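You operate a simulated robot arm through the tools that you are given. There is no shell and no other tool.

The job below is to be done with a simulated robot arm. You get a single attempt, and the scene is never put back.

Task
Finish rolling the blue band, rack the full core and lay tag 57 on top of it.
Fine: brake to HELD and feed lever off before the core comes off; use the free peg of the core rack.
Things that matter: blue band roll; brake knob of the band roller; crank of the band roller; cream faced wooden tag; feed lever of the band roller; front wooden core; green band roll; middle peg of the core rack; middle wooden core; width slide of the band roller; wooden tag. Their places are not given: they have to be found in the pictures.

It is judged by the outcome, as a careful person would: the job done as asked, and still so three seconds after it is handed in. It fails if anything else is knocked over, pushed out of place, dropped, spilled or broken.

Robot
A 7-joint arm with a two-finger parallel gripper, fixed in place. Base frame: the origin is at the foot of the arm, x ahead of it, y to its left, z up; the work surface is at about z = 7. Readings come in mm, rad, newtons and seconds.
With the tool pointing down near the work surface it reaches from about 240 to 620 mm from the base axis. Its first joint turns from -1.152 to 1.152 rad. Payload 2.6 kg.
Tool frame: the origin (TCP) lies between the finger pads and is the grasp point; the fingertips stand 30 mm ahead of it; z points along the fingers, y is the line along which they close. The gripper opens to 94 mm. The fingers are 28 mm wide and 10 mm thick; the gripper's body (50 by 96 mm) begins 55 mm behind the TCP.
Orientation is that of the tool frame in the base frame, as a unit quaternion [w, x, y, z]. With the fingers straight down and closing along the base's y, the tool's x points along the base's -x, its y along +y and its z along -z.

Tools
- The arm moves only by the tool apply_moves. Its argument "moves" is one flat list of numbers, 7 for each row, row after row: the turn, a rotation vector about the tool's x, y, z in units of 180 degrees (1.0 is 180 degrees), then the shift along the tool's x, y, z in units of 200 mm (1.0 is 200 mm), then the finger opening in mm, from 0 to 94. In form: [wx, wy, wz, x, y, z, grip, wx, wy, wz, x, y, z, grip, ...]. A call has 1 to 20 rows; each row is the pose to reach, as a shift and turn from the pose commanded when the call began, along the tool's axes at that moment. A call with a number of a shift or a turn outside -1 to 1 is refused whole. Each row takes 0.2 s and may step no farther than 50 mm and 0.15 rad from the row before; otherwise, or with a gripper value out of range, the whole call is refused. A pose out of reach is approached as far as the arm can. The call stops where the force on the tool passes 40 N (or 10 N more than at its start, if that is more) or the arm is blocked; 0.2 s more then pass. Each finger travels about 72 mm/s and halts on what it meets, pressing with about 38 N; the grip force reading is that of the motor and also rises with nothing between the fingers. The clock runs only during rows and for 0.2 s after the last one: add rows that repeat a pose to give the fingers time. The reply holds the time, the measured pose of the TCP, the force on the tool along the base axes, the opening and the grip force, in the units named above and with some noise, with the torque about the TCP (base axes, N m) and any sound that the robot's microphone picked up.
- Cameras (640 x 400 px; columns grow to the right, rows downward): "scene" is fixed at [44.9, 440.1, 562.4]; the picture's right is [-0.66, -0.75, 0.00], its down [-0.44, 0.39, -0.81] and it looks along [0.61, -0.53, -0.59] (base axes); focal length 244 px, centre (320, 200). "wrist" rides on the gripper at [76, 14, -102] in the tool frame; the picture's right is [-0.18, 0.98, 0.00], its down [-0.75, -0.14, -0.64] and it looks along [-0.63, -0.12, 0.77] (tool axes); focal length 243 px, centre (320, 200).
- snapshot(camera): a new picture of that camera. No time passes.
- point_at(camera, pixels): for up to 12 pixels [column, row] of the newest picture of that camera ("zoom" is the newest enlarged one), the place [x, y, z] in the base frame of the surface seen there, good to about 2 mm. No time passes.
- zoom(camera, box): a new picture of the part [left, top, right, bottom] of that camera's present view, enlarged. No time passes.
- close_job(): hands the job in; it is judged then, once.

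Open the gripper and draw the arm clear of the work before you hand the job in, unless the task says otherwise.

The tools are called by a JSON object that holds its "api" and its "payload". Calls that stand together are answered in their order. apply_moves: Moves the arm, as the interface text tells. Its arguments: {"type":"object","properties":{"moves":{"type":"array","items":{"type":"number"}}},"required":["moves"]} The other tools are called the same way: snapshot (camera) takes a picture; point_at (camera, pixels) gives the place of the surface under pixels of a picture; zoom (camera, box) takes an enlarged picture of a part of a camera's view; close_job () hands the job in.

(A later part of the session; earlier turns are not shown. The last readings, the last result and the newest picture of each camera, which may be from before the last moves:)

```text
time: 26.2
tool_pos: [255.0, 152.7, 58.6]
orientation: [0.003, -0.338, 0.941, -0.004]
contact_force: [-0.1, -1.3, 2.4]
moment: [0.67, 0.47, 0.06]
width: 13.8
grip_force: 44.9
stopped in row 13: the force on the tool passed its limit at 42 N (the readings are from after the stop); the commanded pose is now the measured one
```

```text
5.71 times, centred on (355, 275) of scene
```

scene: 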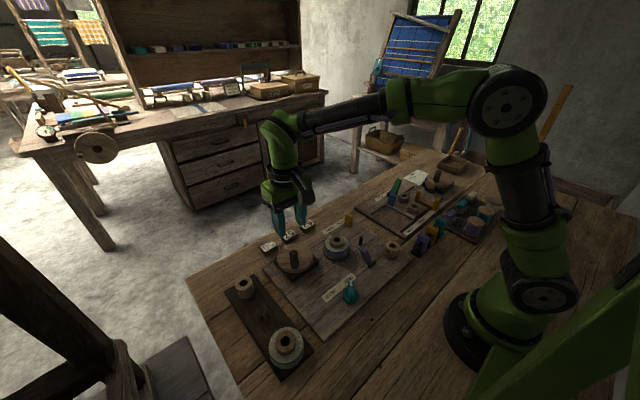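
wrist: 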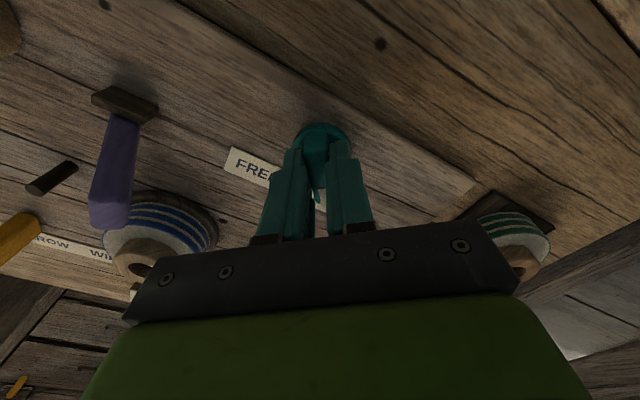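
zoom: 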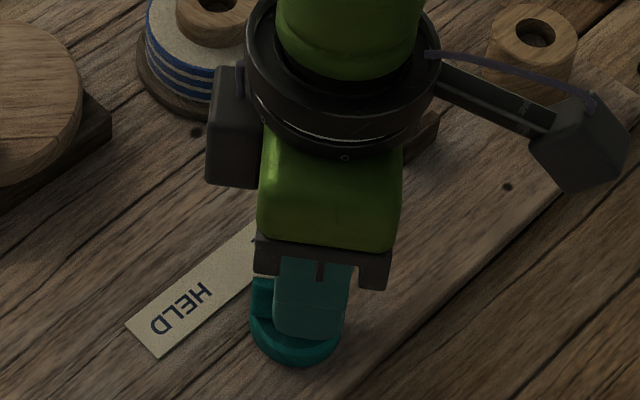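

The tool turned to −39.5° yaw before the force stop, so the bar should now point to HELD. I'll open, rise and check.

{"api": "apply_moves", "payload": {"moves": [0, 0, 0, 0, 0, 0, 40, 0, 0, 0, 0, 0, 0, 40, 0, 0, 0, 0, 0, 0, 40, 0, 0, 0, 0, 0, -0.2, 40, 0, 0, 0, 0, 0, -0.42, 40, 0, 0, 0, 0, 0, -0.42, 40]}}

{"api": "snapshot", "payload": {"camera": "wrist"}}

{"api": "zoom", "payload": {"camera": "scene", "box": [310, 240, 400, 310]}}

{"api": "zoom", "payload": {"camera": "wrist", "box": [60, 50, 400, 220]}}

```text
time: 27.6
tool_pos: [255.7, 153.0, 145.0]
orientation: [0.002, -0.339, 0.941, -0.005]
contact_force: [0.3, 0.6, 0.1]
moment: [0.0, -0.02, 0.0]
width: 39.9
grip_force: 0.0
```

```text
taken
```

wrist: 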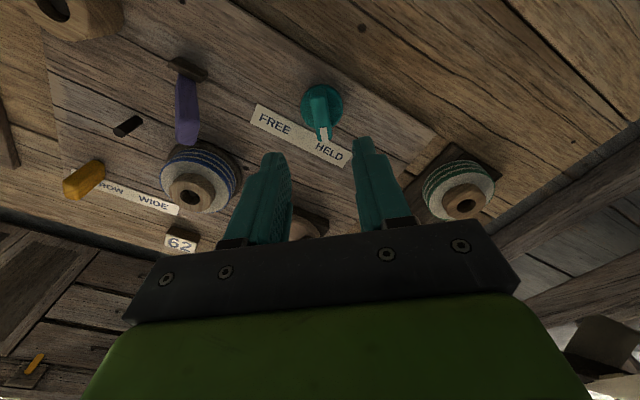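

```text
5.71 times, centred on (355, 275) of scene
```

zoom: 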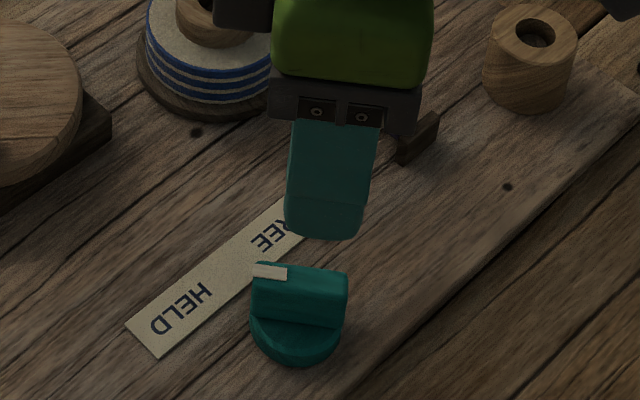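

```text
1.88 times, centred on (230, 135) of wrist
```

zoom: 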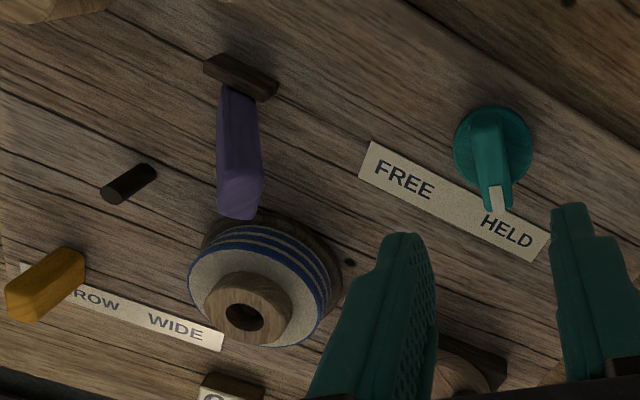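

I'll measure the bar's angle now relative to the HELD text.

{"api": "zoom", "payload": {"camera": "wrist", "box": [240, 70, 360, 175]}}

{"api": "point_at", "payload": {"camera": "wrist", "pixels": [[323, 133], [321, 124], [319, 112], [317, 101], [316, 95], [330, 151], [275, 125], [301, 104], [343, 102], [321, 86]]}}

{"api": "zoom", "payload": {"camera": "wrist", "box": [150, 40, 240, 150]}}

{"api": "point_at", "payload": {"camera": "wrist", "pixels": [[187, 140], [188, 125], [186, 105], [187, 88], [176, 120], [197, 120], [188, 66], [176, 60], [204, 74], [127, 126], [190, 195], [70, 10]]}}

```text
3.81 times, centred on (300, 122) of wrist
```

zoom: 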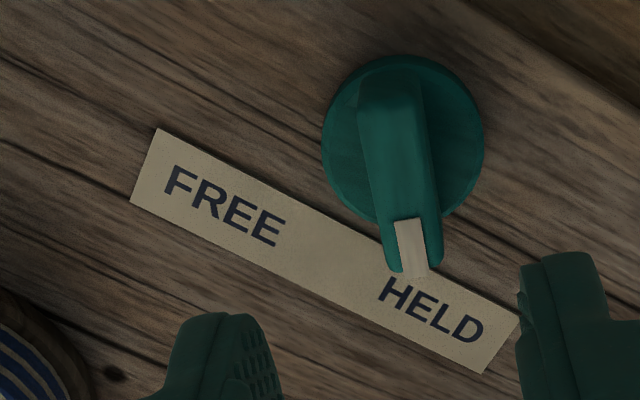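

```text
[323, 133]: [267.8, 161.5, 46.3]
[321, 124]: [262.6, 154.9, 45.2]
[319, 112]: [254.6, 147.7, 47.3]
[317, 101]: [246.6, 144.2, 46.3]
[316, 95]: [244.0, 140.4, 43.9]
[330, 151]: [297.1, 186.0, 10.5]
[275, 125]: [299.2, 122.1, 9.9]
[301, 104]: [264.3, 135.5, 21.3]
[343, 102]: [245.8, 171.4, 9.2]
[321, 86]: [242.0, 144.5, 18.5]
```

```text
3.64 times, centred on (195, 95) of wrist
```

zoom: 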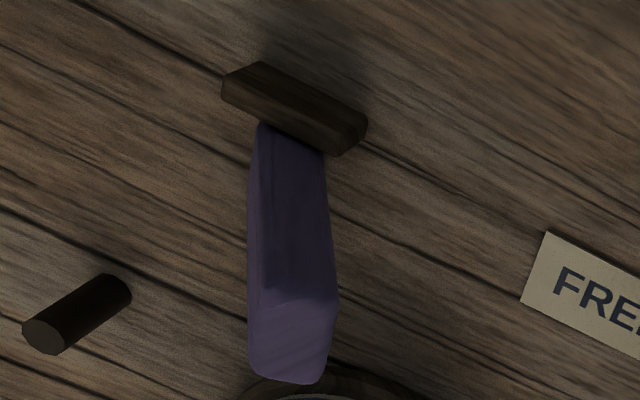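

```text
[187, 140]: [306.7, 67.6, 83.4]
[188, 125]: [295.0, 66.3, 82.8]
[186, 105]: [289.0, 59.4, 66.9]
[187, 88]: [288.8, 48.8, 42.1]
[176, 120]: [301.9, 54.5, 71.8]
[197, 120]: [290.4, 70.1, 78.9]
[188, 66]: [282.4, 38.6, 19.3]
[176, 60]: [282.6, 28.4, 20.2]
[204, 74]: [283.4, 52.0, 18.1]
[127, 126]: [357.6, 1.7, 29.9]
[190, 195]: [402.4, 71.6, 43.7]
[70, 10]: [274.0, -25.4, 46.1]
```

The pointer is at +41° and the bar points at the middle of HELD. Next is the feed lever: it pivots near (295, 40, 20) and leans +y ≈23°, with its top at (300, 67, 84). I'll square the tool, close the fingers, and stage on its +y side.

{"api": "apply_moves", "payload": {"moves": [0, 0, 0.0439, 0.0027, -0.073, 0, 0, 0, 0, 0.0878, 0.0054, -0.146, 0, 0, 0, 0, 0.1317, 0.0081, -0.219, 0, 0, 0, 0, 0.1756, 0.0108, -0.292, 0, 0, 0, 0, 0.2194, 0.0135, -0.365, 0, 0, 0, 0, 0.2194, 0.0135, -0.365, 0, 0, 0, 0, 0.2194, 0.0135, -0.365, 0, 0]}}

{"api": "snapshot", "payload": {"camera": "wrist"}}

{"api": "zoom", "payload": {"camera": "scene", "box": [310, 200, 430, 290]}}

```text
time: 29.2
tool_pos: [299.5, 96.4, 145.1]
orientation: [0.004, 0.0, 1.0, -0.003]
contact_force: [-0.2, 0.4, -0.7]
moment: [0.0, 0.0, 0.0]
width: 0.3
grip_force: 33.1
```

```text
taken
```

wrist: 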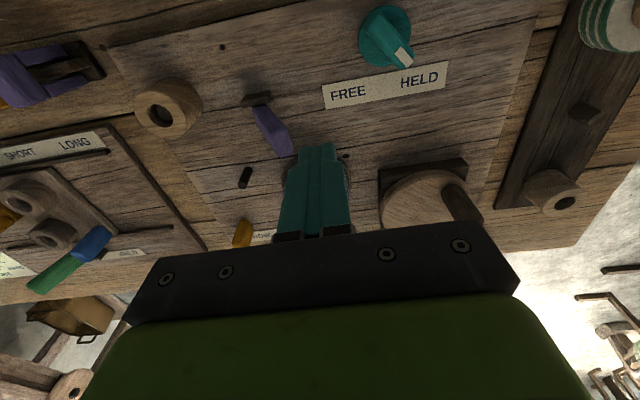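

```text
4.44 times, centred on (370, 245) of scene
```

zoom: 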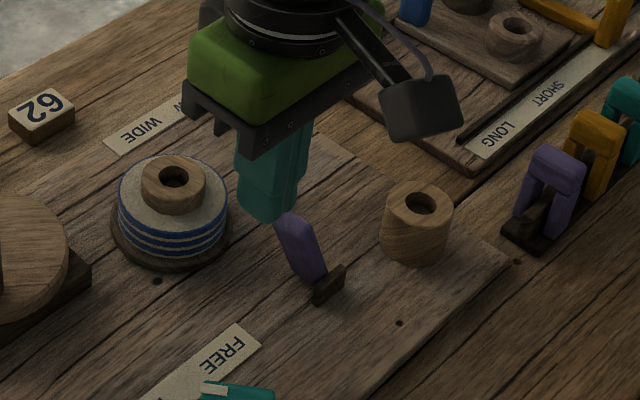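

I'm clear of the lever, with the fingers at y≈96. I'll descend to TCP z≈92 and push slowly toward −y.

{"api": "apply_moves", "payload": {"moves": [0, 0, 0, 0, 0, 0.13, 0, 0, 0, 0, 0, 0, 0.265, 0, 0, 0, 0, 0, 0, 0.265, 0, 0, 0, 0, 0, -0.04, 0.265, 0, 0, 0, 0, 0, -0.08, 0.265, 0, 0, 0, 0, 0, -0.12, 0.265, 0, 0, 0, 0, 0, -0.155, 0.265, 0, 0, 0, 0, 0, -0.19, 0.265, 0, 0, 0, 0, 0, -0.225, 0.265, 0, 0, 0, 0, 0, -0.26, 0.265, 0, 0, 0, 0, 0, -0.285, 0.265, 0]}}

{"api": "snapshot", "payload": {"camera": "wrist"}}

{"api": "zoom", "payload": {"camera": "scene", "box": [310, 200, 430, 290]}}

```text
time: 31.6
tool_pos: [299.7, 37.8, 91.1]
orientation: [0.005, 0.0, 1.0, -0.002]
contact_force: [0.9, 7.5, -2.1]
moment: [0.21, -0.05, -0.09]
width: 0.2
grip_force: 32.9
```

```text
taken
```

wrist: 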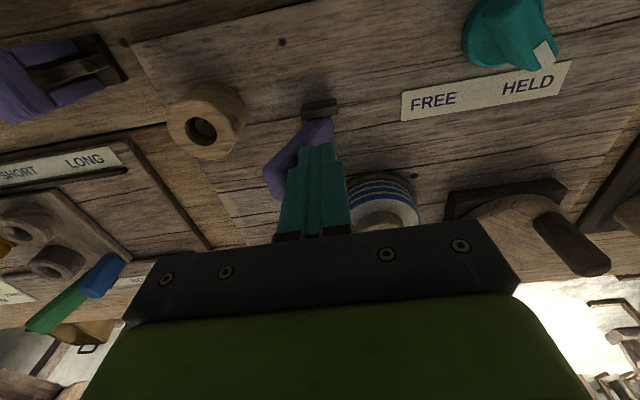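

```text
4.44 times, centred on (370, 245) of scene
```

zoom: 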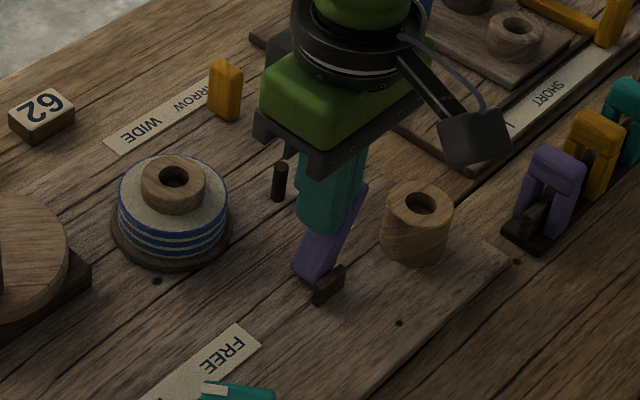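

The lever swung over to −y with only 7.5 N. I'll push a few mm more to feel for its end stop.

{"api": "apply_moves", "payload": {"moves": [0, 0, 0, 0, -0.015, 0, 0, 0, 0, 0, 0, -0.03, 0, 0, 0, 0, 0, 0, -0.04, 0, 0]}}

{"api": "zoom", "payload": {"camera": "scene", "box": [340, 210, 420, 270]}}

```text
time: 32.2
tool_pos: [299.0, 38.6, 92.0]
orientation: [0.004, -0.003, 1.0, 0.001]
contact_force: [-2.0, 8.3, 7.6]
moment: [0.17, 0.08, -0.1]
width: 0.0
grip_force: 33.1
stopped in row 3: the force on the tool passed its limit at 42 N (the readings are from after the stop); the commanded pose is now the measured one
```

```text
6.67 times, centred on (380, 240) of scene
```

zoom: 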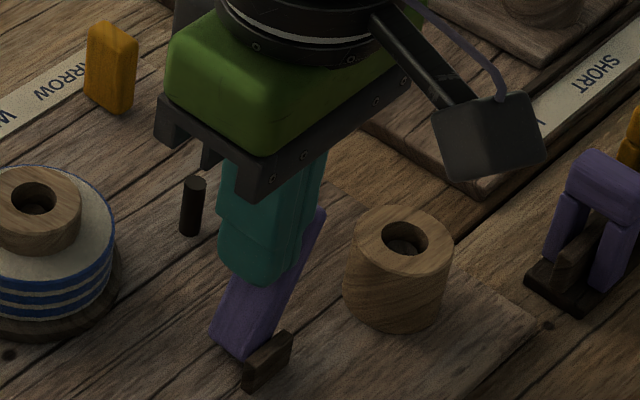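

The lever reached its end stop (42 N) and sits on the −y side. I'll back off and rise, then look at the lever and the full roll.

{"api": "apply_moves", "payload": {"moves": [0, 0, 0, 0, 0.05, 0, 0, 0, 0, 0, 0, 0.1, 0, 0, 0, 0, 0, 0, 0.1, -0.2, 0, 0, 0, 0, 0, 0.1, -0.42, 60, 0, 0, 0, -0.2, 0.1, -0.5, 90, 0, 0, 0, -0.4, 0.12, -0.5, 90, 0, 0, 0, -0.4, 0.12, -0.5, 90]}}

{"api": "snapshot", "payload": {"camera": "wrist"}}

{"api": "zoom", "payload": {"camera": "scene", "box": [310, 200, 430, 290]}}

```text
time: 33.8
tool_pos: [381.4, 56.2, 194.3]
orientation: [0.003, -0.004, 1.0, -0.001]
contact_force: [0.3, 0.1, -0.2]
moment: [0.04, -0.02, 0.0]
width: 89.8
grip_force: 0.0
```

```text
taken
```

wrist: 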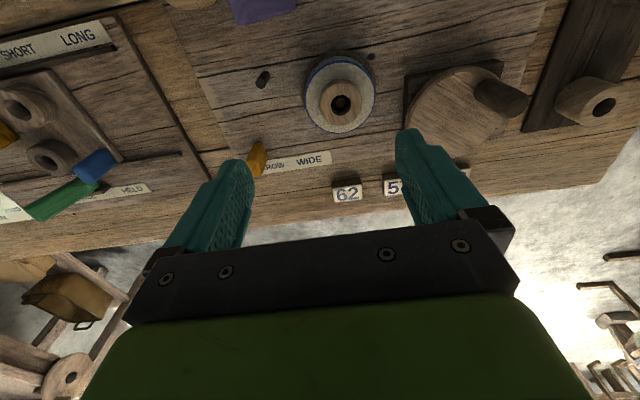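

```text
4.44 times, centred on (370, 245) of scene
```

zoom: 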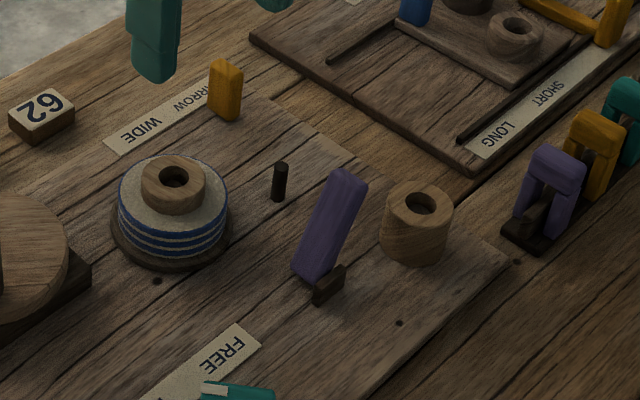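

The lever now leans −y and stays there. I'll measure the full roll at wrist (340, 98).

{"api": "zoom", "payload": {"camera": "wrist", "box": [290, 40, 390, 140]}}

{"api": "point_at", "payload": {"camera": "zoom", "pixels": [[190, 230], [275, 195], [260, 130], [190, 180], [255, 265], [320, 190], [110, 190], [350, 200], [200, 110], [170, 200], [240, 195], [60, 200]]}}

{"api": "zoom", "payload": {"camera": "scene", "box": [325, 225, 365, 260]}}

{"api": "point_at", "payload": {"camera": "zoom", "pixels": [[180, 130], [180, 75], [130, 110], [240, 120], [185, 155], [180, 200], [180, 230], [180, 270], [60, 150], [280, 170], [180, 330], [180, 112]]}}

```text
4.00 times, centred on (340, 90) of wrist
```

zoom: 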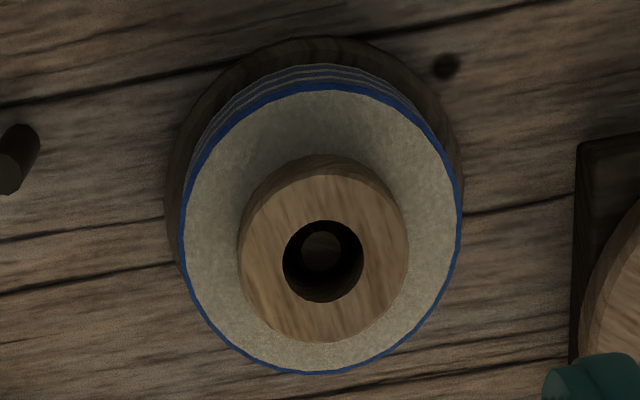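

```text
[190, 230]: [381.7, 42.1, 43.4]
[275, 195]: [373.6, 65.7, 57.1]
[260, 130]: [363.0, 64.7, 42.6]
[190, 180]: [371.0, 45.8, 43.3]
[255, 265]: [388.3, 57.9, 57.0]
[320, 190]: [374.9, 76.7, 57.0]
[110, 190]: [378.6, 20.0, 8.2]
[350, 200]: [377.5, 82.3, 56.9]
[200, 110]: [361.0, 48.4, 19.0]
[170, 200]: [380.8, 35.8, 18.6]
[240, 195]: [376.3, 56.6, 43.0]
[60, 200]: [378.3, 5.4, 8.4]
```

```text
11.43 times, centred on (345, 242) of scene
```

zoom: 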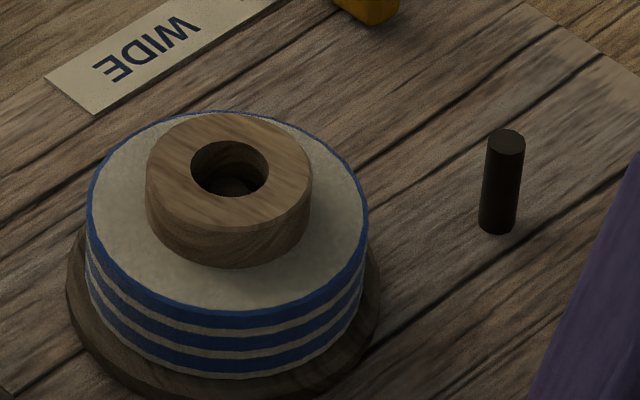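

```text
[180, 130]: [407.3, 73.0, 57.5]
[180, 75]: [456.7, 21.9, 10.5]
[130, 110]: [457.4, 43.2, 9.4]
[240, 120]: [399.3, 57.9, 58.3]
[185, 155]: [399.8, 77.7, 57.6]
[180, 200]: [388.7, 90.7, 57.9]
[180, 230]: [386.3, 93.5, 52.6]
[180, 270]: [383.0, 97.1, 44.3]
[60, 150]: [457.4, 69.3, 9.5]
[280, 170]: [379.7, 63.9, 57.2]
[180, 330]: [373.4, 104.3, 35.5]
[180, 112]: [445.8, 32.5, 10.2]
```

I need the core's rim precisely; I'll query its edge points in the wrist zoom.

{"api": "zoom", "payload": {"camera": "wrist", "box": [290, 40, 390, 140]}}

{"api": "point_at", "payload": {"camera": "zoom", "pixels": [[244, 250], [402, 240], [320, 335], [320, 178], [260, 305], [385, 300], [265, 205], [385, 195], [283, 255], [363, 252], [322, 303], [322, 220]]}}

```text
4.00 times, centred on (340, 90) of wrist
```

zoom: 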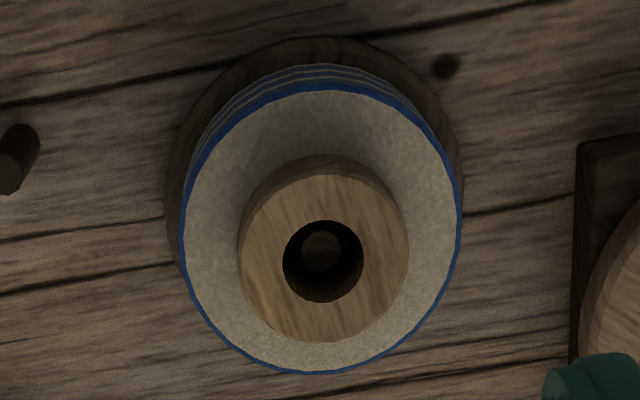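

```text
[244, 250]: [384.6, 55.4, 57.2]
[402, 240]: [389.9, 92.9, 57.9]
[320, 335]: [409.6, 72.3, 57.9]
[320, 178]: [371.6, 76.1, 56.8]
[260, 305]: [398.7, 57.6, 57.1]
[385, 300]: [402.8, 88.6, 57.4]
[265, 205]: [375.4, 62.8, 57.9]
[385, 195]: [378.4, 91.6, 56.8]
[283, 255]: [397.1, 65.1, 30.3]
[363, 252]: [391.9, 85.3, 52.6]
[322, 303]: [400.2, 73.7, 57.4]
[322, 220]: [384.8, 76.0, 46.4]
```

The core centre is about (390.5, 74.3), OD ≈ 39, top z=57, with the band top at z=43. I'll go above it at z≈112 with a 62 mm opening and verify the alignment.

{"api": "apply_moves", "payload": {"moves": [0, 0, 0, -0.0225, 0.045, 0.205, 62, 0, 0, 0, -0.0455, 0.0905, 0.41, 62, 0, 0, 0, -0.0455, 0.0905, 0.41, 62, 0, 0, 0, -0.0455, 0.0905, 0.41, 62]}}

{"api": "snapshot", "payload": {"camera": "wrist"}}

{"api": "zoom", "payload": {"camera": "scene", "box": [310, 200, 380, 270]}}

```text
time: 34.8
tool_pos: [390.7, 75.8, 111.8]
orientation: [0.005, -0.003, 1.0, 0.0]
contact_force: [-0.9, 0.2, 0.4]
moment: [0.02, 0.0, 0.0]
width: 62.1
grip_force: 0.0
```

```text
taken
```

wrist: 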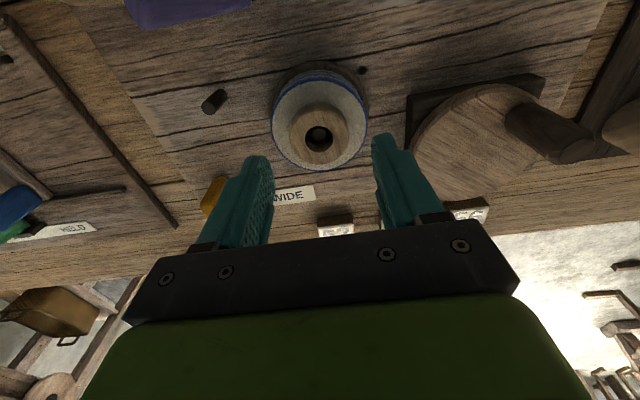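

```text
5.71 times, centred on (345, 235) of scene
```

zoom: 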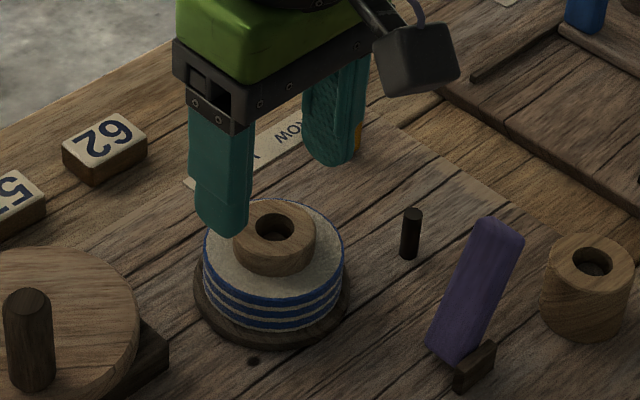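

I'll verify the core's centre from this closer view before descending.

{"api": "point_at", "payload": {"camera": "wrist", "pixels": [[292, 135], [347, 132], [319, 162], [320, 118], [300, 155], [342, 152]]}}

```text
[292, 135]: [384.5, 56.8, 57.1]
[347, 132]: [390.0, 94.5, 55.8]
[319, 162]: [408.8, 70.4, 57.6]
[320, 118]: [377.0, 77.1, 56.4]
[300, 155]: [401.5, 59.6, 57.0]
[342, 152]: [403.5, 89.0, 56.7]
```

The core is centred under the tool at about (390, 75). I'll descend 36 mm and close.

{"api": "apply_moves", "payload": {"moves": [0, 0, 0, 0, -0.002, 0.09, 62, 0, 0, 0, 0, -0.002, 0.178, 62, 0, 0, 0, 0, -0.002, 0.178, 62, 0, 0, 0, 0, -0.002, 0.178, 25, 0, 0, 0, 0, -0.002, 0.178, 25, 0, 0, 0, 0, -0.002, 0.178, 25]}}

{"api": "zoom", "payload": {"camera": "scene", "box": [310, 200, 380, 270]}}

```text
time: 36.2
tool_pos: [389.5, 76.6, 74.7]
orientation: [0.003, -0.004, 1.0, -0.001]
contact_force: [0.5, -0.9, 0.1]
moment: [0.02, 0.0, -0.02]
width: 40.1
grip_force: 37.9
```

```text
5.71 times, centred on (345, 235) of scene
```

zoom: 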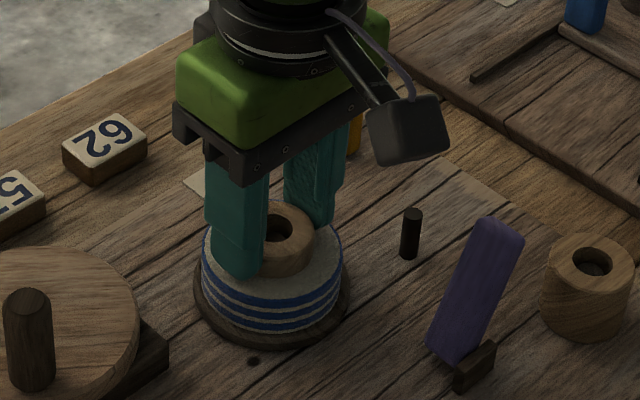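

I have a clean grip on the core (40.1 mm, no side force). I'll lift straight up to z≈190.

{"api": "apply_moves", "payload": {"moves": [0, 0, 0, 0, 0, -0.06, 25, 0, 0, 0, 0, 0, -0.14, 25, 0, 0, 0, 0, 0, -0.26, 25, 0, 0, 0, 0, 0, -0.42, 25, 0, 0, 0, 0, 0, -0.58, 25, 0, 0, 0, 0, 0, -0.58, 25]}}

{"api": "snapshot", "payload": {"camera": "scene"}}

{"api": "snapshot", "payload": {"camera": "wrist"}}

{"api": "zoom", "payload": {"camera": "scene", "box": [225, 260, 325, 390]}}

{"api": "point_at", "payload": {"camera": "zoom", "pixels": [[285, 155], [280, 165], [294, 165], [285, 180], [275, 200], [310, 200], [240, 130], [330, 260], [190, 110], [355, 250], [225, 70], [285, 162]]}}

```text
time: 37.6
tool_pos: [387.6, 76.8, 193.2]
orientation: [0.004, -0.003, 1.0, -0.001]
contact_force: [-0.6, 0.1, -0.9]
moment: [0.02, 0.03, 0.0]
width: 24.9
grip_force: 0.1
```

```text
taken
```

scene: 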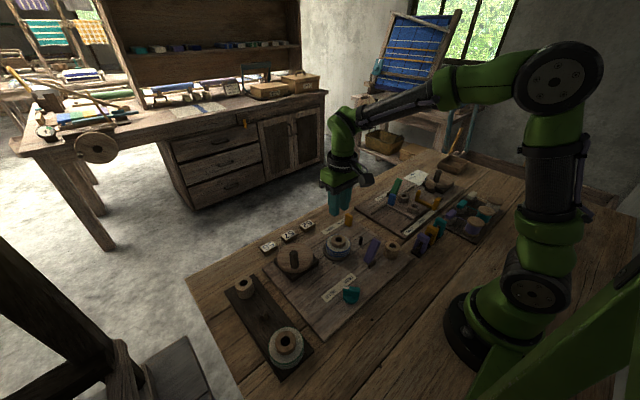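

```text
taken
```

wrist: 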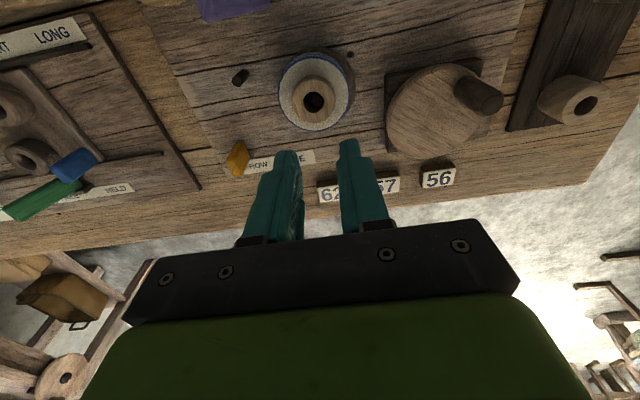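

```text
3.08 times, centred on (275, 325) of scene
```

zoom: 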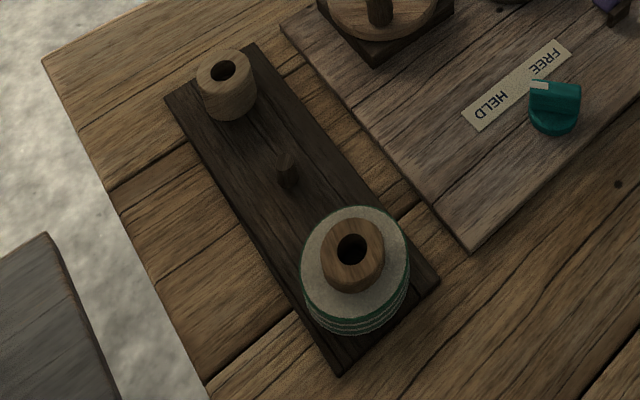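

```text
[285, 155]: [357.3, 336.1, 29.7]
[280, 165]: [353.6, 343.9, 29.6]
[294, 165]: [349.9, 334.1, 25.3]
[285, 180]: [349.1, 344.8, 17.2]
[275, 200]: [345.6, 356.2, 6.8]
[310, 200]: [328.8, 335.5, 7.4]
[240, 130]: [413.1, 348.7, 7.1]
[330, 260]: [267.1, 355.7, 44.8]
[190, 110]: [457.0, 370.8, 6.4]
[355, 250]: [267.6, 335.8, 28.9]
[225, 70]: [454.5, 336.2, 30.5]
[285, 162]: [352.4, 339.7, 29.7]
```

The fingers slid off and the roll stayed on the spindle, undisturbed (width closed to 25). I'll reopen above it, regrip deeper, and lift very slowly to see what resists.

{"api": "apply_moves", "payload": {"moves": [0, 0, 0, 0, 0, 0.1, 62, 0, 0, 0, 0, 0, 0.25, 62, 0, 0, 0, 0, 0, 0.41, 62, 0, 0, 0, 0, 0, 0.41, 62]}}

{"api": "snapshot", "payload": {"camera": "wrist"}}

{"api": "point_at", "payload": {"camera": "wrist", "pixels": [[292, 135], [347, 132], [319, 162], [320, 118], [300, 155], [342, 152]]}}

{"api": "zoom", "payload": {"camera": "scene", "box": [310, 200, 380, 270]}}

{"api": "zoom", "payload": {"camera": "scene", "box": [320, 265, 380, 310]}}

```text
time: 38.6
tool_pos: [387.0, 76.3, 110.7]
orientation: [0.003, -0.003, 1.0, 0.0]
contact_force: [-0.3, -0.1, -0.6]
moment: [-0.02, 0.0, 0.0]
width: 62.0
grip_force: 0.0
```

```text
taken
```

wrist: 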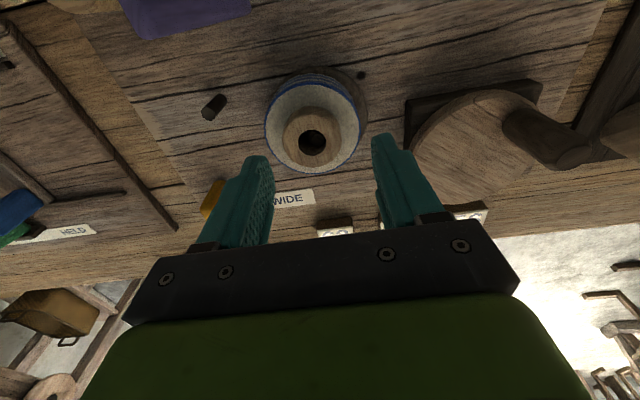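

```text
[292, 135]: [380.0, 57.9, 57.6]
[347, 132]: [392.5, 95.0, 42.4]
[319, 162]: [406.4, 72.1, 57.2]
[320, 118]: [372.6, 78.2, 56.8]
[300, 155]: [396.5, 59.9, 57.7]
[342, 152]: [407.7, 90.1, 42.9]
```

```text
5.71 times, centred on (345, 235) of scene
```

zoom: 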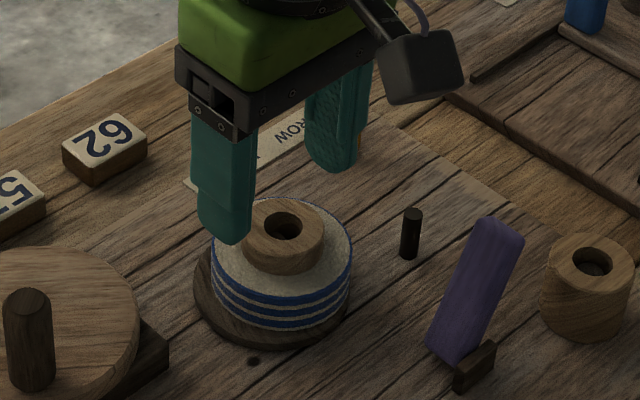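

```text
8.89 times, centred on (350, 288) of scene
```

zoom: 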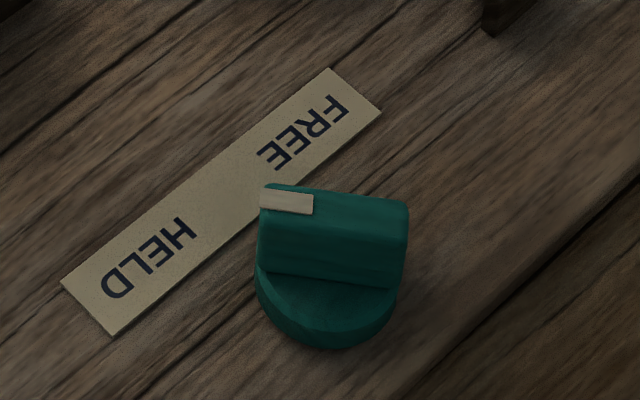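

The roll has shifted about 5 mm on its platter but is still seated, so it is free and the grip simply slipped. I'll measure its centre again.

{"api": "zoom", "payload": {"camera": "wrist", "box": [250, 60, 370, 180]}}

{"api": "point_at", "payload": {"camera": "zoom", "pixels": [[180, 240], [320, 235], [250, 352], [250, 190], [190, 290], [310, 290], [75, 170], [365, 190], [230, 387], [210, 78], [245, 300], [395, 180]]}}

```text
3.33 times, centred on (310, 120) of wrist
```

zoom: 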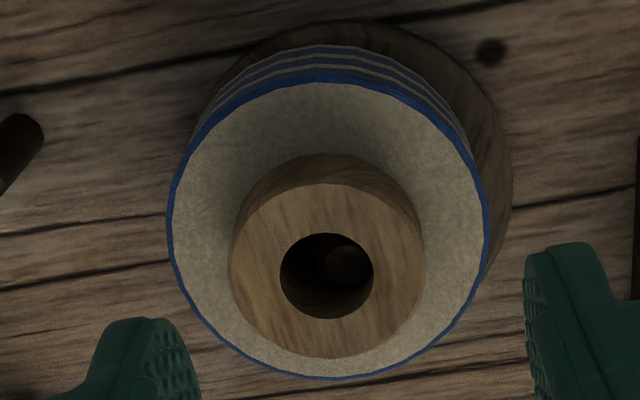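

```text
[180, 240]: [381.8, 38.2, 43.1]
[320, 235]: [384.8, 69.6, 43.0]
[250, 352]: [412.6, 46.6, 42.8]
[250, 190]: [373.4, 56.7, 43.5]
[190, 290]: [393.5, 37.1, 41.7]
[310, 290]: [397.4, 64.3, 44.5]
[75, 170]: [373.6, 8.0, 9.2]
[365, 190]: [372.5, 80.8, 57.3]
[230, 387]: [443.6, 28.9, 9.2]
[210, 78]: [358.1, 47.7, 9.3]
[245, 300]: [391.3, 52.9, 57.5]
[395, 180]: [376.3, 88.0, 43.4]
```

{"api": "point_at", "payload": {"camera": "zoom", "pixels": [[235, 262], [418, 255], [327, 352], [330, 190], [255, 320], [400, 315], [172, 230], [482, 215], [325, 373], [320, 88]]}}

```text
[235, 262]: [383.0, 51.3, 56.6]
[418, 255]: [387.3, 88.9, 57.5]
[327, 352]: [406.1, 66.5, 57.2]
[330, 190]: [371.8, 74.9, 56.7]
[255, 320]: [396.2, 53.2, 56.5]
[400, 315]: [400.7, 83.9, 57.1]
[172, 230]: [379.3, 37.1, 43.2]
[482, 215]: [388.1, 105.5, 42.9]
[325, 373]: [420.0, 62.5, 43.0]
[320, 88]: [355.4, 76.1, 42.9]
```

The core centre is now about (388, 70.3). I'll regrip it at TCP z≈74.5 and lift in tiny 2 mm steps while reading the force.

{"api": "apply_moves", "payload": {"moves": [0, 0, 0, -0.006, -0.029, 0.09, 62, 0, 0, 0, -0.006, -0.029, 0.181, 62, 0, 0, 0, -0.006, -0.029, 0.181, 62, 0, 0, 0, -0.006, -0.029, 0.181, 10, 0, 0, 0, -0.006, -0.029, 0.181, 10, 0, 0, 0, -0.006, -0.029, 0.181, 10, 0, 0, 0, -0.006, -0.029, 0.181, 10, 0, 0, 0, -0.006, -0.029, 0.171, 10, 0, 0, 0, -0.006, -0.029, 0.161, 10, 0, 0, 0, -0.006, -0.029, 0.151, 10]}}

{"api": "zoom", "payload": {"camera": "scene", "box": [310, 200, 380, 270]}}

{"api": "snapshot", "payload": {"camera": "wrist"}}

```text
time: 40.8
tool_pos: [391.3, 72.2, 79.0]
orientation: [0.004, -0.004, 1.0, 0.0]
contact_force: [0.4, -0.1, 0.1]
moment: [-0.01, -0.01, -0.01]
width: 40.2
grip_force: 38.1
```

```text
5.71 times, centred on (345, 235) of scene
```

zoom: 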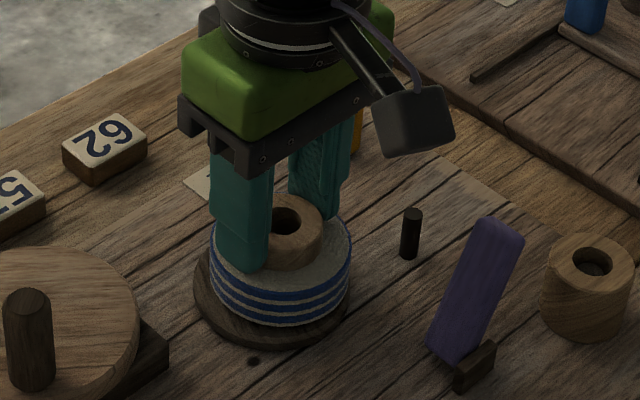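

```text
taken
```

wrist: 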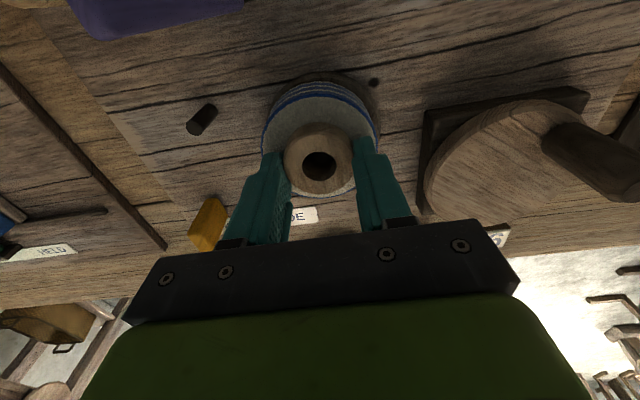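

The roll appears to be rising with the fingers. I'll check the core top's height.

{"api": "point_at", "payload": {"camera": "wrist", "pixels": [[320, 188], [300, 140], [340, 140], [275, 130], [319, 110], [318, 165]]}}

{"api": "zoom", "payload": {"camera": "scene", "box": [325, 225, 365, 260]}}

```text
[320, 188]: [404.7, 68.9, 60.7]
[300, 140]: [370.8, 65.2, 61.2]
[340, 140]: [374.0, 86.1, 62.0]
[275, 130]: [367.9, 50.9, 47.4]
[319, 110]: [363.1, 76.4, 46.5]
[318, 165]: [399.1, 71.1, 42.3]
```

```text
11.43 times, centred on (345, 242) of scene
```

zoom: 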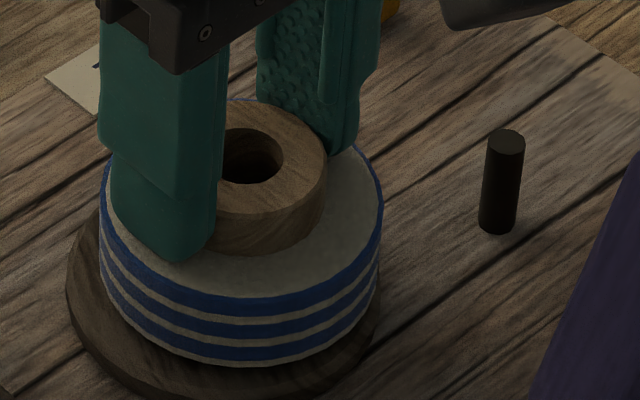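

The core top is at z≈61, so it is lifting. I'll continue upward slowly (3 mm per row) to avoid slipping.

{"api": "apply_moves", "payload": {"moves": [0, 0, 0, 0, 0, -0.01, 10, 0, 0, 0, 0, 0, -0.02, 10, 0, 0, 0, 0, 0, -0.035, 10, 0, 0, 0, 0, 0, -0.05, 10, 0, 0, 0, 0, 0, -0.065, 10, 0, 0, 0, 0, 0, -0.08, 10, 0, 0, 0, 0, 0, -0.095, 10, 0, 0, 0, 0, 0, -0.11, 10, 0, 0, 0, 0, 0, -0.125, 10, 0, 0, 0, 0, 0, -0.14, 10]}}

{"api": "zoom", "payload": {"camera": "scene", "box": [310, 200, 380, 270]}}

{"api": "snapshot", "payload": {"camera": "wrist"}}

```text
time: 43.0
tool_pos: [390.0, 73.1, 106.8]
orientation: [0.004, -0.003, 1.0, 0.0]
contact_force: [0.2, -1.0, 0.4]
moment: [0.0, -0.01, -0.01]
width: 40.3
grip_force: 37.6
```

```text
5.71 times, centred on (345, 235) of scene
```

zoom: 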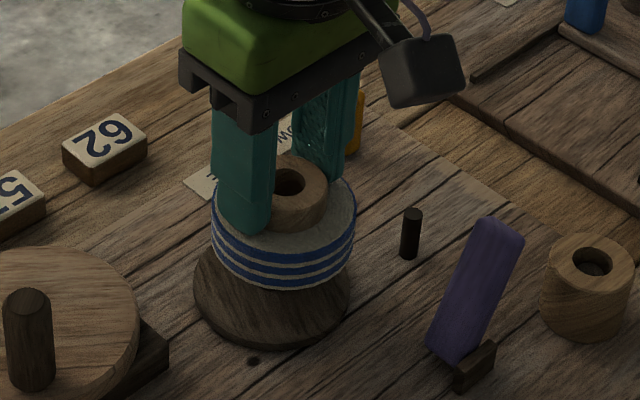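

```text
taken
```

wrist: 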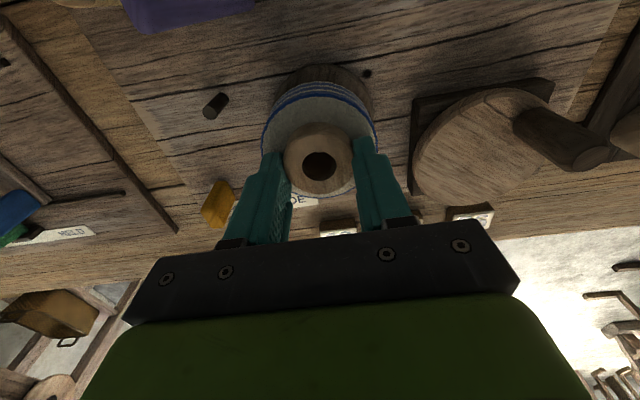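

The roll is off the spindle and held firmly. I'll continue up to z≈189 at moderate speed.

{"api": "apply_moves", "payload": {"moves": [0, 0, 0, 0, 0, -0.02, 10, 0, 0, 0, 0, 0, -0.05, 10, 0, 0, 0, 0, 0, -0.085, 10, 0, 0, 0, 0, 0, -0.125, 10, 0, 0, 0, 0, 0, -0.165, 10, 0, 0, 0, 0, 0, -0.205, 10, 0, 0, 0, 0, 0, -0.245, 10, 0, 0, 0, 0, 0, -0.285, 10, 0, 0, 0, 0, 0, -0.325, 10, 0, 0, 0, 0, 0, -0.365, 10, 0, 0, 0, 0, 0, -0.395, 10, 0, 0, 0, 0, 0, -0.41, 10]}}

{"api": "snapshot", "payload": {"camera": "wrist"}}

{"api": "snapshot", "payload": {"camera": "scene"}}

```text
time: 45.6
tool_pos: [388.3, 73.6, 188.9]
orientation: [0.005, -0.003, 1.0, 0.0]
contact_force: [0.1, 0.2, 0.7]
moment: [0.02, -0.01, -0.02]
width: 40.3
grip_force: 38.1
```

```text
taken
```

wrist: 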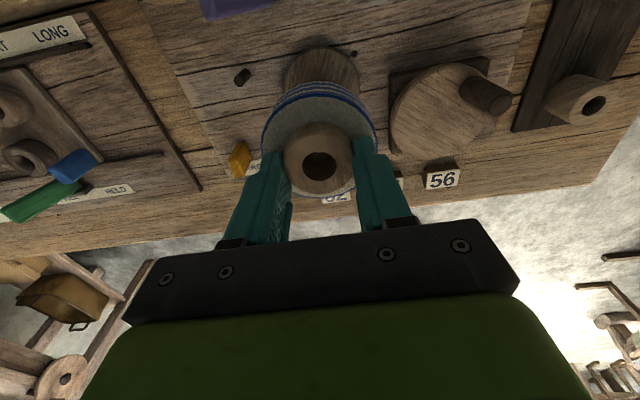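

```text
taken
```

scene: 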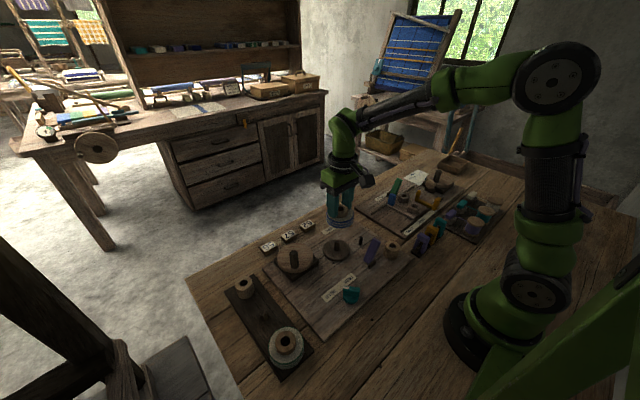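

Carrying height is good (roll bottom ≈133, handle top 97). I'll travel along +y toward the rack in two stages.

{"api": "apply_moves", "payload": {"moves": [0, 0, 0, 0, 0.025, 0, 10, 0, 0, 0, 0, 0.075, 0, 10, 0, 0, 0, 0, 0.14, 0, 10, 0, 0, 0, 0, 0.21, 0, 10, 0, 0, 0, 0, 0.28, 0, 10, 0, 0, 0, 0, 0.35, 0, 10, 0, 0, 0, 0, 0.42, 0, 10, 0, 0, 0, 0, 0.49, 0, 10, 0, 0, 0, 0, 0.56, 0, 10, 0, 0, 0, 0, 0.63, 0, 10, 0, 0, 0, 0, 0.7, 0, 10, 0, 0, 0, 0, 0.77, 0, 10, 0, 0, 0, 0, 0.84, 0, 10, 0, 0, 0, 0, 0.88, 0, 10, 0, 0, 0, 0, 0.9, 0, 10]}}

{"api": "apply_moves", "payload": {"moves": [0, 0, 0, 0, 0.025, 0, 10, 0, 0, 0, 0, 0.075, 0, 10, 0, 0, 0, 0, 0.14, 0, 10, 0, 0, 0, 0, 0.21, 0, 10, 0, 0, 0, 0, 0.28, 0, 10, 0, 0, 0, 0, 0.34, 0, 10, 0, 0, 0, 0, 0.39, 0, 10, 0, 0, 0, 0, 0.42, 0, 10, 0, 0, 0, 0, 0.42, 0, 10]}}

{"api": "snapshot", "payload": {"camera": "wrist"}}

{"api": "snapshot", "payload": {"camera": "scene"}}

```text
time: 48.8
tool_pos: [386.4, 252.9, 188.0]
orientation: [0.003, -0.002, 1.0, 0.0]
contact_force: [0.4, 0.0, -0.2]
moment: [0.0, 0.0, -0.08]
width: 40.1
grip_force: 37.9
```

```text
time: 50.8
tool_pos: [388.5, 337.1, 189.2]
orientation: [0.003, -0.002, 1.0, -0.001]
contact_force: [-0.5, 0.1, 0.3]
moment: [0.0, 0.0, -0.03]
width: 40.3
grip_force: 37.9
```

```text
taken
```

wrist: 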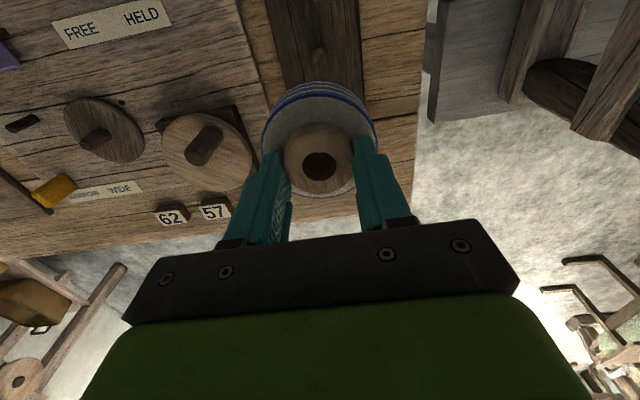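

```text
taken
```

scene: 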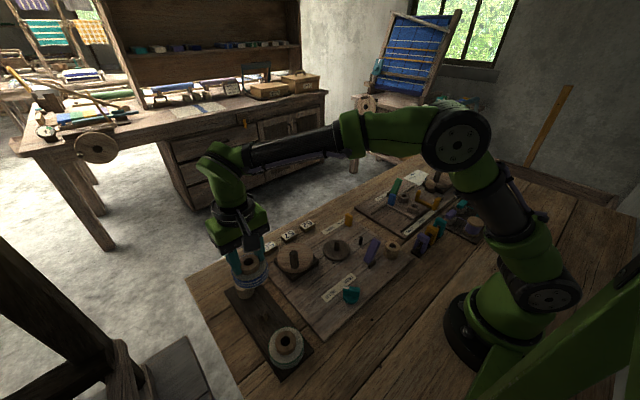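

The peg shows in the wrist view at about (319, 52). I'll zoom and measure its top.

{"api": "zoom", "payload": {"camera": "wrist", "box": [280, 20, 360, 80]}}

{"api": "zoom", "payload": {"camera": "scene", "box": [290, 290, 340, 340]}}

{"api": "zoom", "payload": {"camera": "scene", "box": [220, 230, 320, 380]}}

```text
6.67 times, centred on (320, 50) of wrist
```

zoom: 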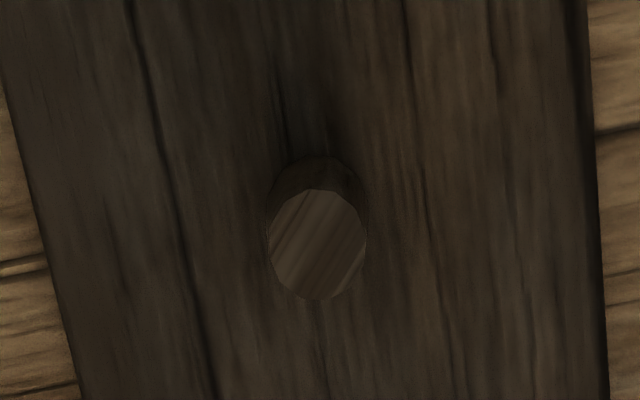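

```text
8.00 times, centred on (315, 315) of scene
```

zoom: 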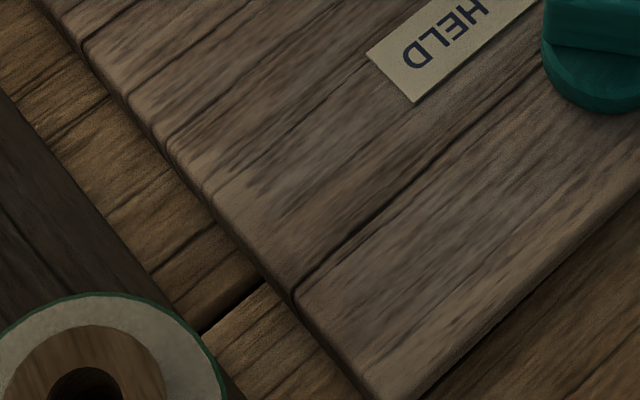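

```text
2.67 times, centred on (270, 305) of scene
```

zoom: 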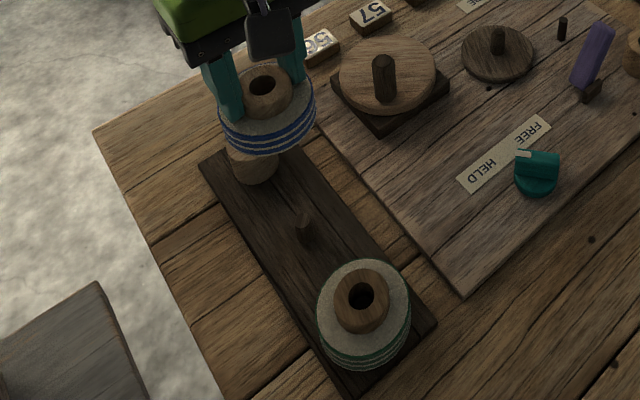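

{"api": "point_at", "payload": {"camera": "wrist", "pixels": [[319.5, 56.7], [313, 57], [326, 57], [319.5, 50], [319.5, 64], [319.5, 60], [316, 55], [323, 55]]}}

{"api": "zoom", "payload": {"camera": "scene", "box": [260, 300, 290, 325]}}

{"api": "point_at", "payload": {"camera": "scene", "pixels": [[283, 311], [284, 310], [285, 311], [284, 313], [282, 312], [286, 313], [318, 200]]}}

```text
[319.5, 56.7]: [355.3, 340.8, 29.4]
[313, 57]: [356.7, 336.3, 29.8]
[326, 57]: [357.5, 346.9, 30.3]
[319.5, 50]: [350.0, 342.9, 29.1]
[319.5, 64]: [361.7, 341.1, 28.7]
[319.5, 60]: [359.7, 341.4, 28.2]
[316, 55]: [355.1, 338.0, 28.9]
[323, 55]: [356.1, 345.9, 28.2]
```

```text
16.00 times, centred on (275, 312) of scene
```

zoom: 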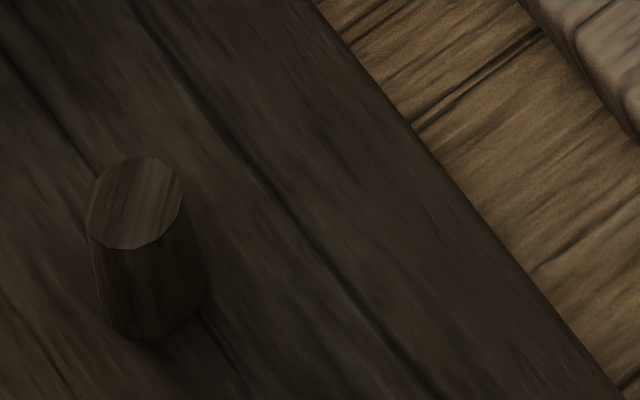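

```text
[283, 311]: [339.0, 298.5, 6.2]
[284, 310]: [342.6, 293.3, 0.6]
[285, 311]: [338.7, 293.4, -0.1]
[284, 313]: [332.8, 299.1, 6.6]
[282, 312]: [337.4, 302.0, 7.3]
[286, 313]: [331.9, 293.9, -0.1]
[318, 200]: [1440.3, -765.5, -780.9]
```

{"api": "point_at", "payload": {"camera": "zoom", "pixels": [[137, 203], [95, 205], [178, 200], [137, 165], [137, 242], [110, 190], [165, 190]]}}

{"api": "point_at", "payload": {"camera": "wrist", "pixels": [[285, 158], [351, 155], [320, 192], [320, 128], [296, 182], [345, 182]]}}

```text
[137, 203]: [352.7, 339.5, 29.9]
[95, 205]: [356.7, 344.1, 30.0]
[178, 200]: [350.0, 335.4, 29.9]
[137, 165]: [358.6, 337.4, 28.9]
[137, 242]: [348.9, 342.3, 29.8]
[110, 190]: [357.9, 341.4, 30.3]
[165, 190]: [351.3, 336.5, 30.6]
```

```text
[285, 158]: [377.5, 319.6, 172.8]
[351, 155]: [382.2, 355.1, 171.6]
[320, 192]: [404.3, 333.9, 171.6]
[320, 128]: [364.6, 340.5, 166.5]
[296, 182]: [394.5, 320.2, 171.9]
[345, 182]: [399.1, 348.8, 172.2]
```

The peg top is at about (354.5, 340.5, 29.7), diameter ≈11, and the core's hole is about 19. Averaging both views, I'll shift −31.5 mm in x and +3.4 in y, then lower until the roll is just above the peg.

{"api": "apply_moves", "payload": {"moves": [0, 0, 0, 0.04, 0.004, 0, 10, 0, 0, 0, 0.09, 0.01, 0, 10, 0, 0, 0, 0.135, 0.015, 0, 10, 0, 0, 0, 0.1575, 0.017, 0, 10, 0, 0, 0, 0.1575, 0.017, 0.03, 10, 0, 0, 0, 0.1575, 0.017, 0.08, 10, 0, 0, 0, 0.1575, 0.017, 0.13, 10, 0, 0, 0, 0.1575, 0.017, 0.18, 10, 0, 0, 0, 0.1575, 0.017, 0.23, 10, 0, 0, 0, 0.1575, 0.017, 0.28, 10, 0, 0, 0, 0.1575, 0.017, 0.33, 10, 0, 0, 0, 0.1575, 0.017, 0.38, 10, 0, 0, 0, 0.1575, 0.017, 0.42, 10, 0, 0, 0, 0.1575, 0.017, 0.45, 10, 0, 0, 0, 0.1575, 0.017, 0.45, 10]}}

{"api": "snapshot", "payload": {"camera": "wrist"}}

{"api": "zoom", "payload": {"camera": "wrist", "box": [260, 70, 380, 210]}}

{"api": "zoom", "payload": {"camera": "scene", "box": [225, 260, 325, 360]}}

```text
time: 54.0
tool_pos: [357.3, 340.0, 99.5]
orientation: [0.004, -0.002, 1.0, 0.0]
contact_force: [0.0, 0.5, -0.3]
moment: [-0.01, 0.0, 0.0]
width: 40.0
grip_force: 38.4
```

```text
taken
```

wrist: 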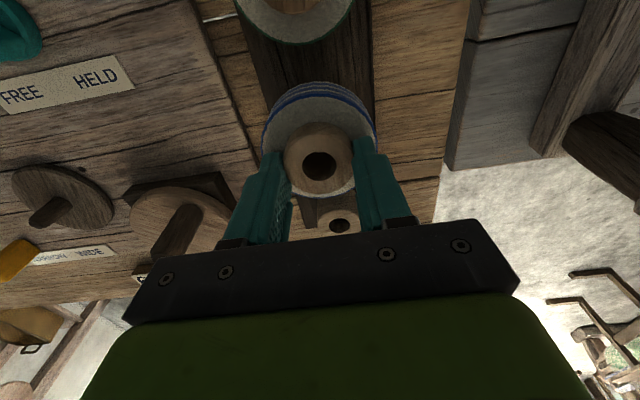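

```text
2.86 times, centred on (320, 140) of wrist
```

zoom: 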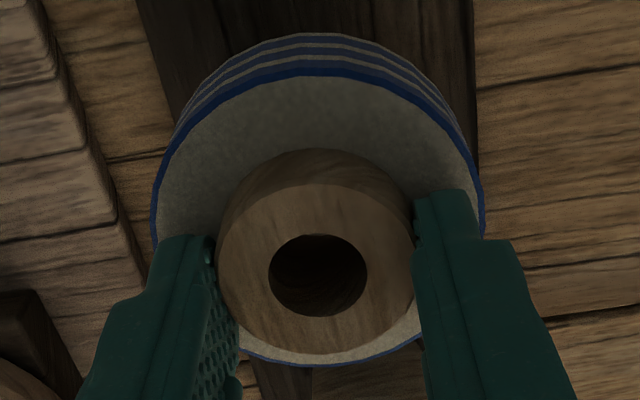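

```text
4.00 times, centred on (275, 310) of scene
```

zoom: 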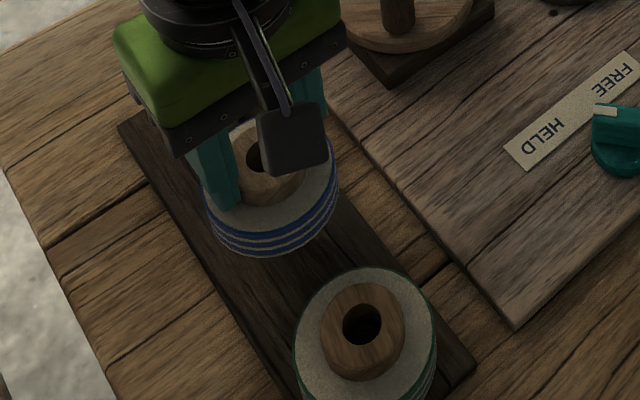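

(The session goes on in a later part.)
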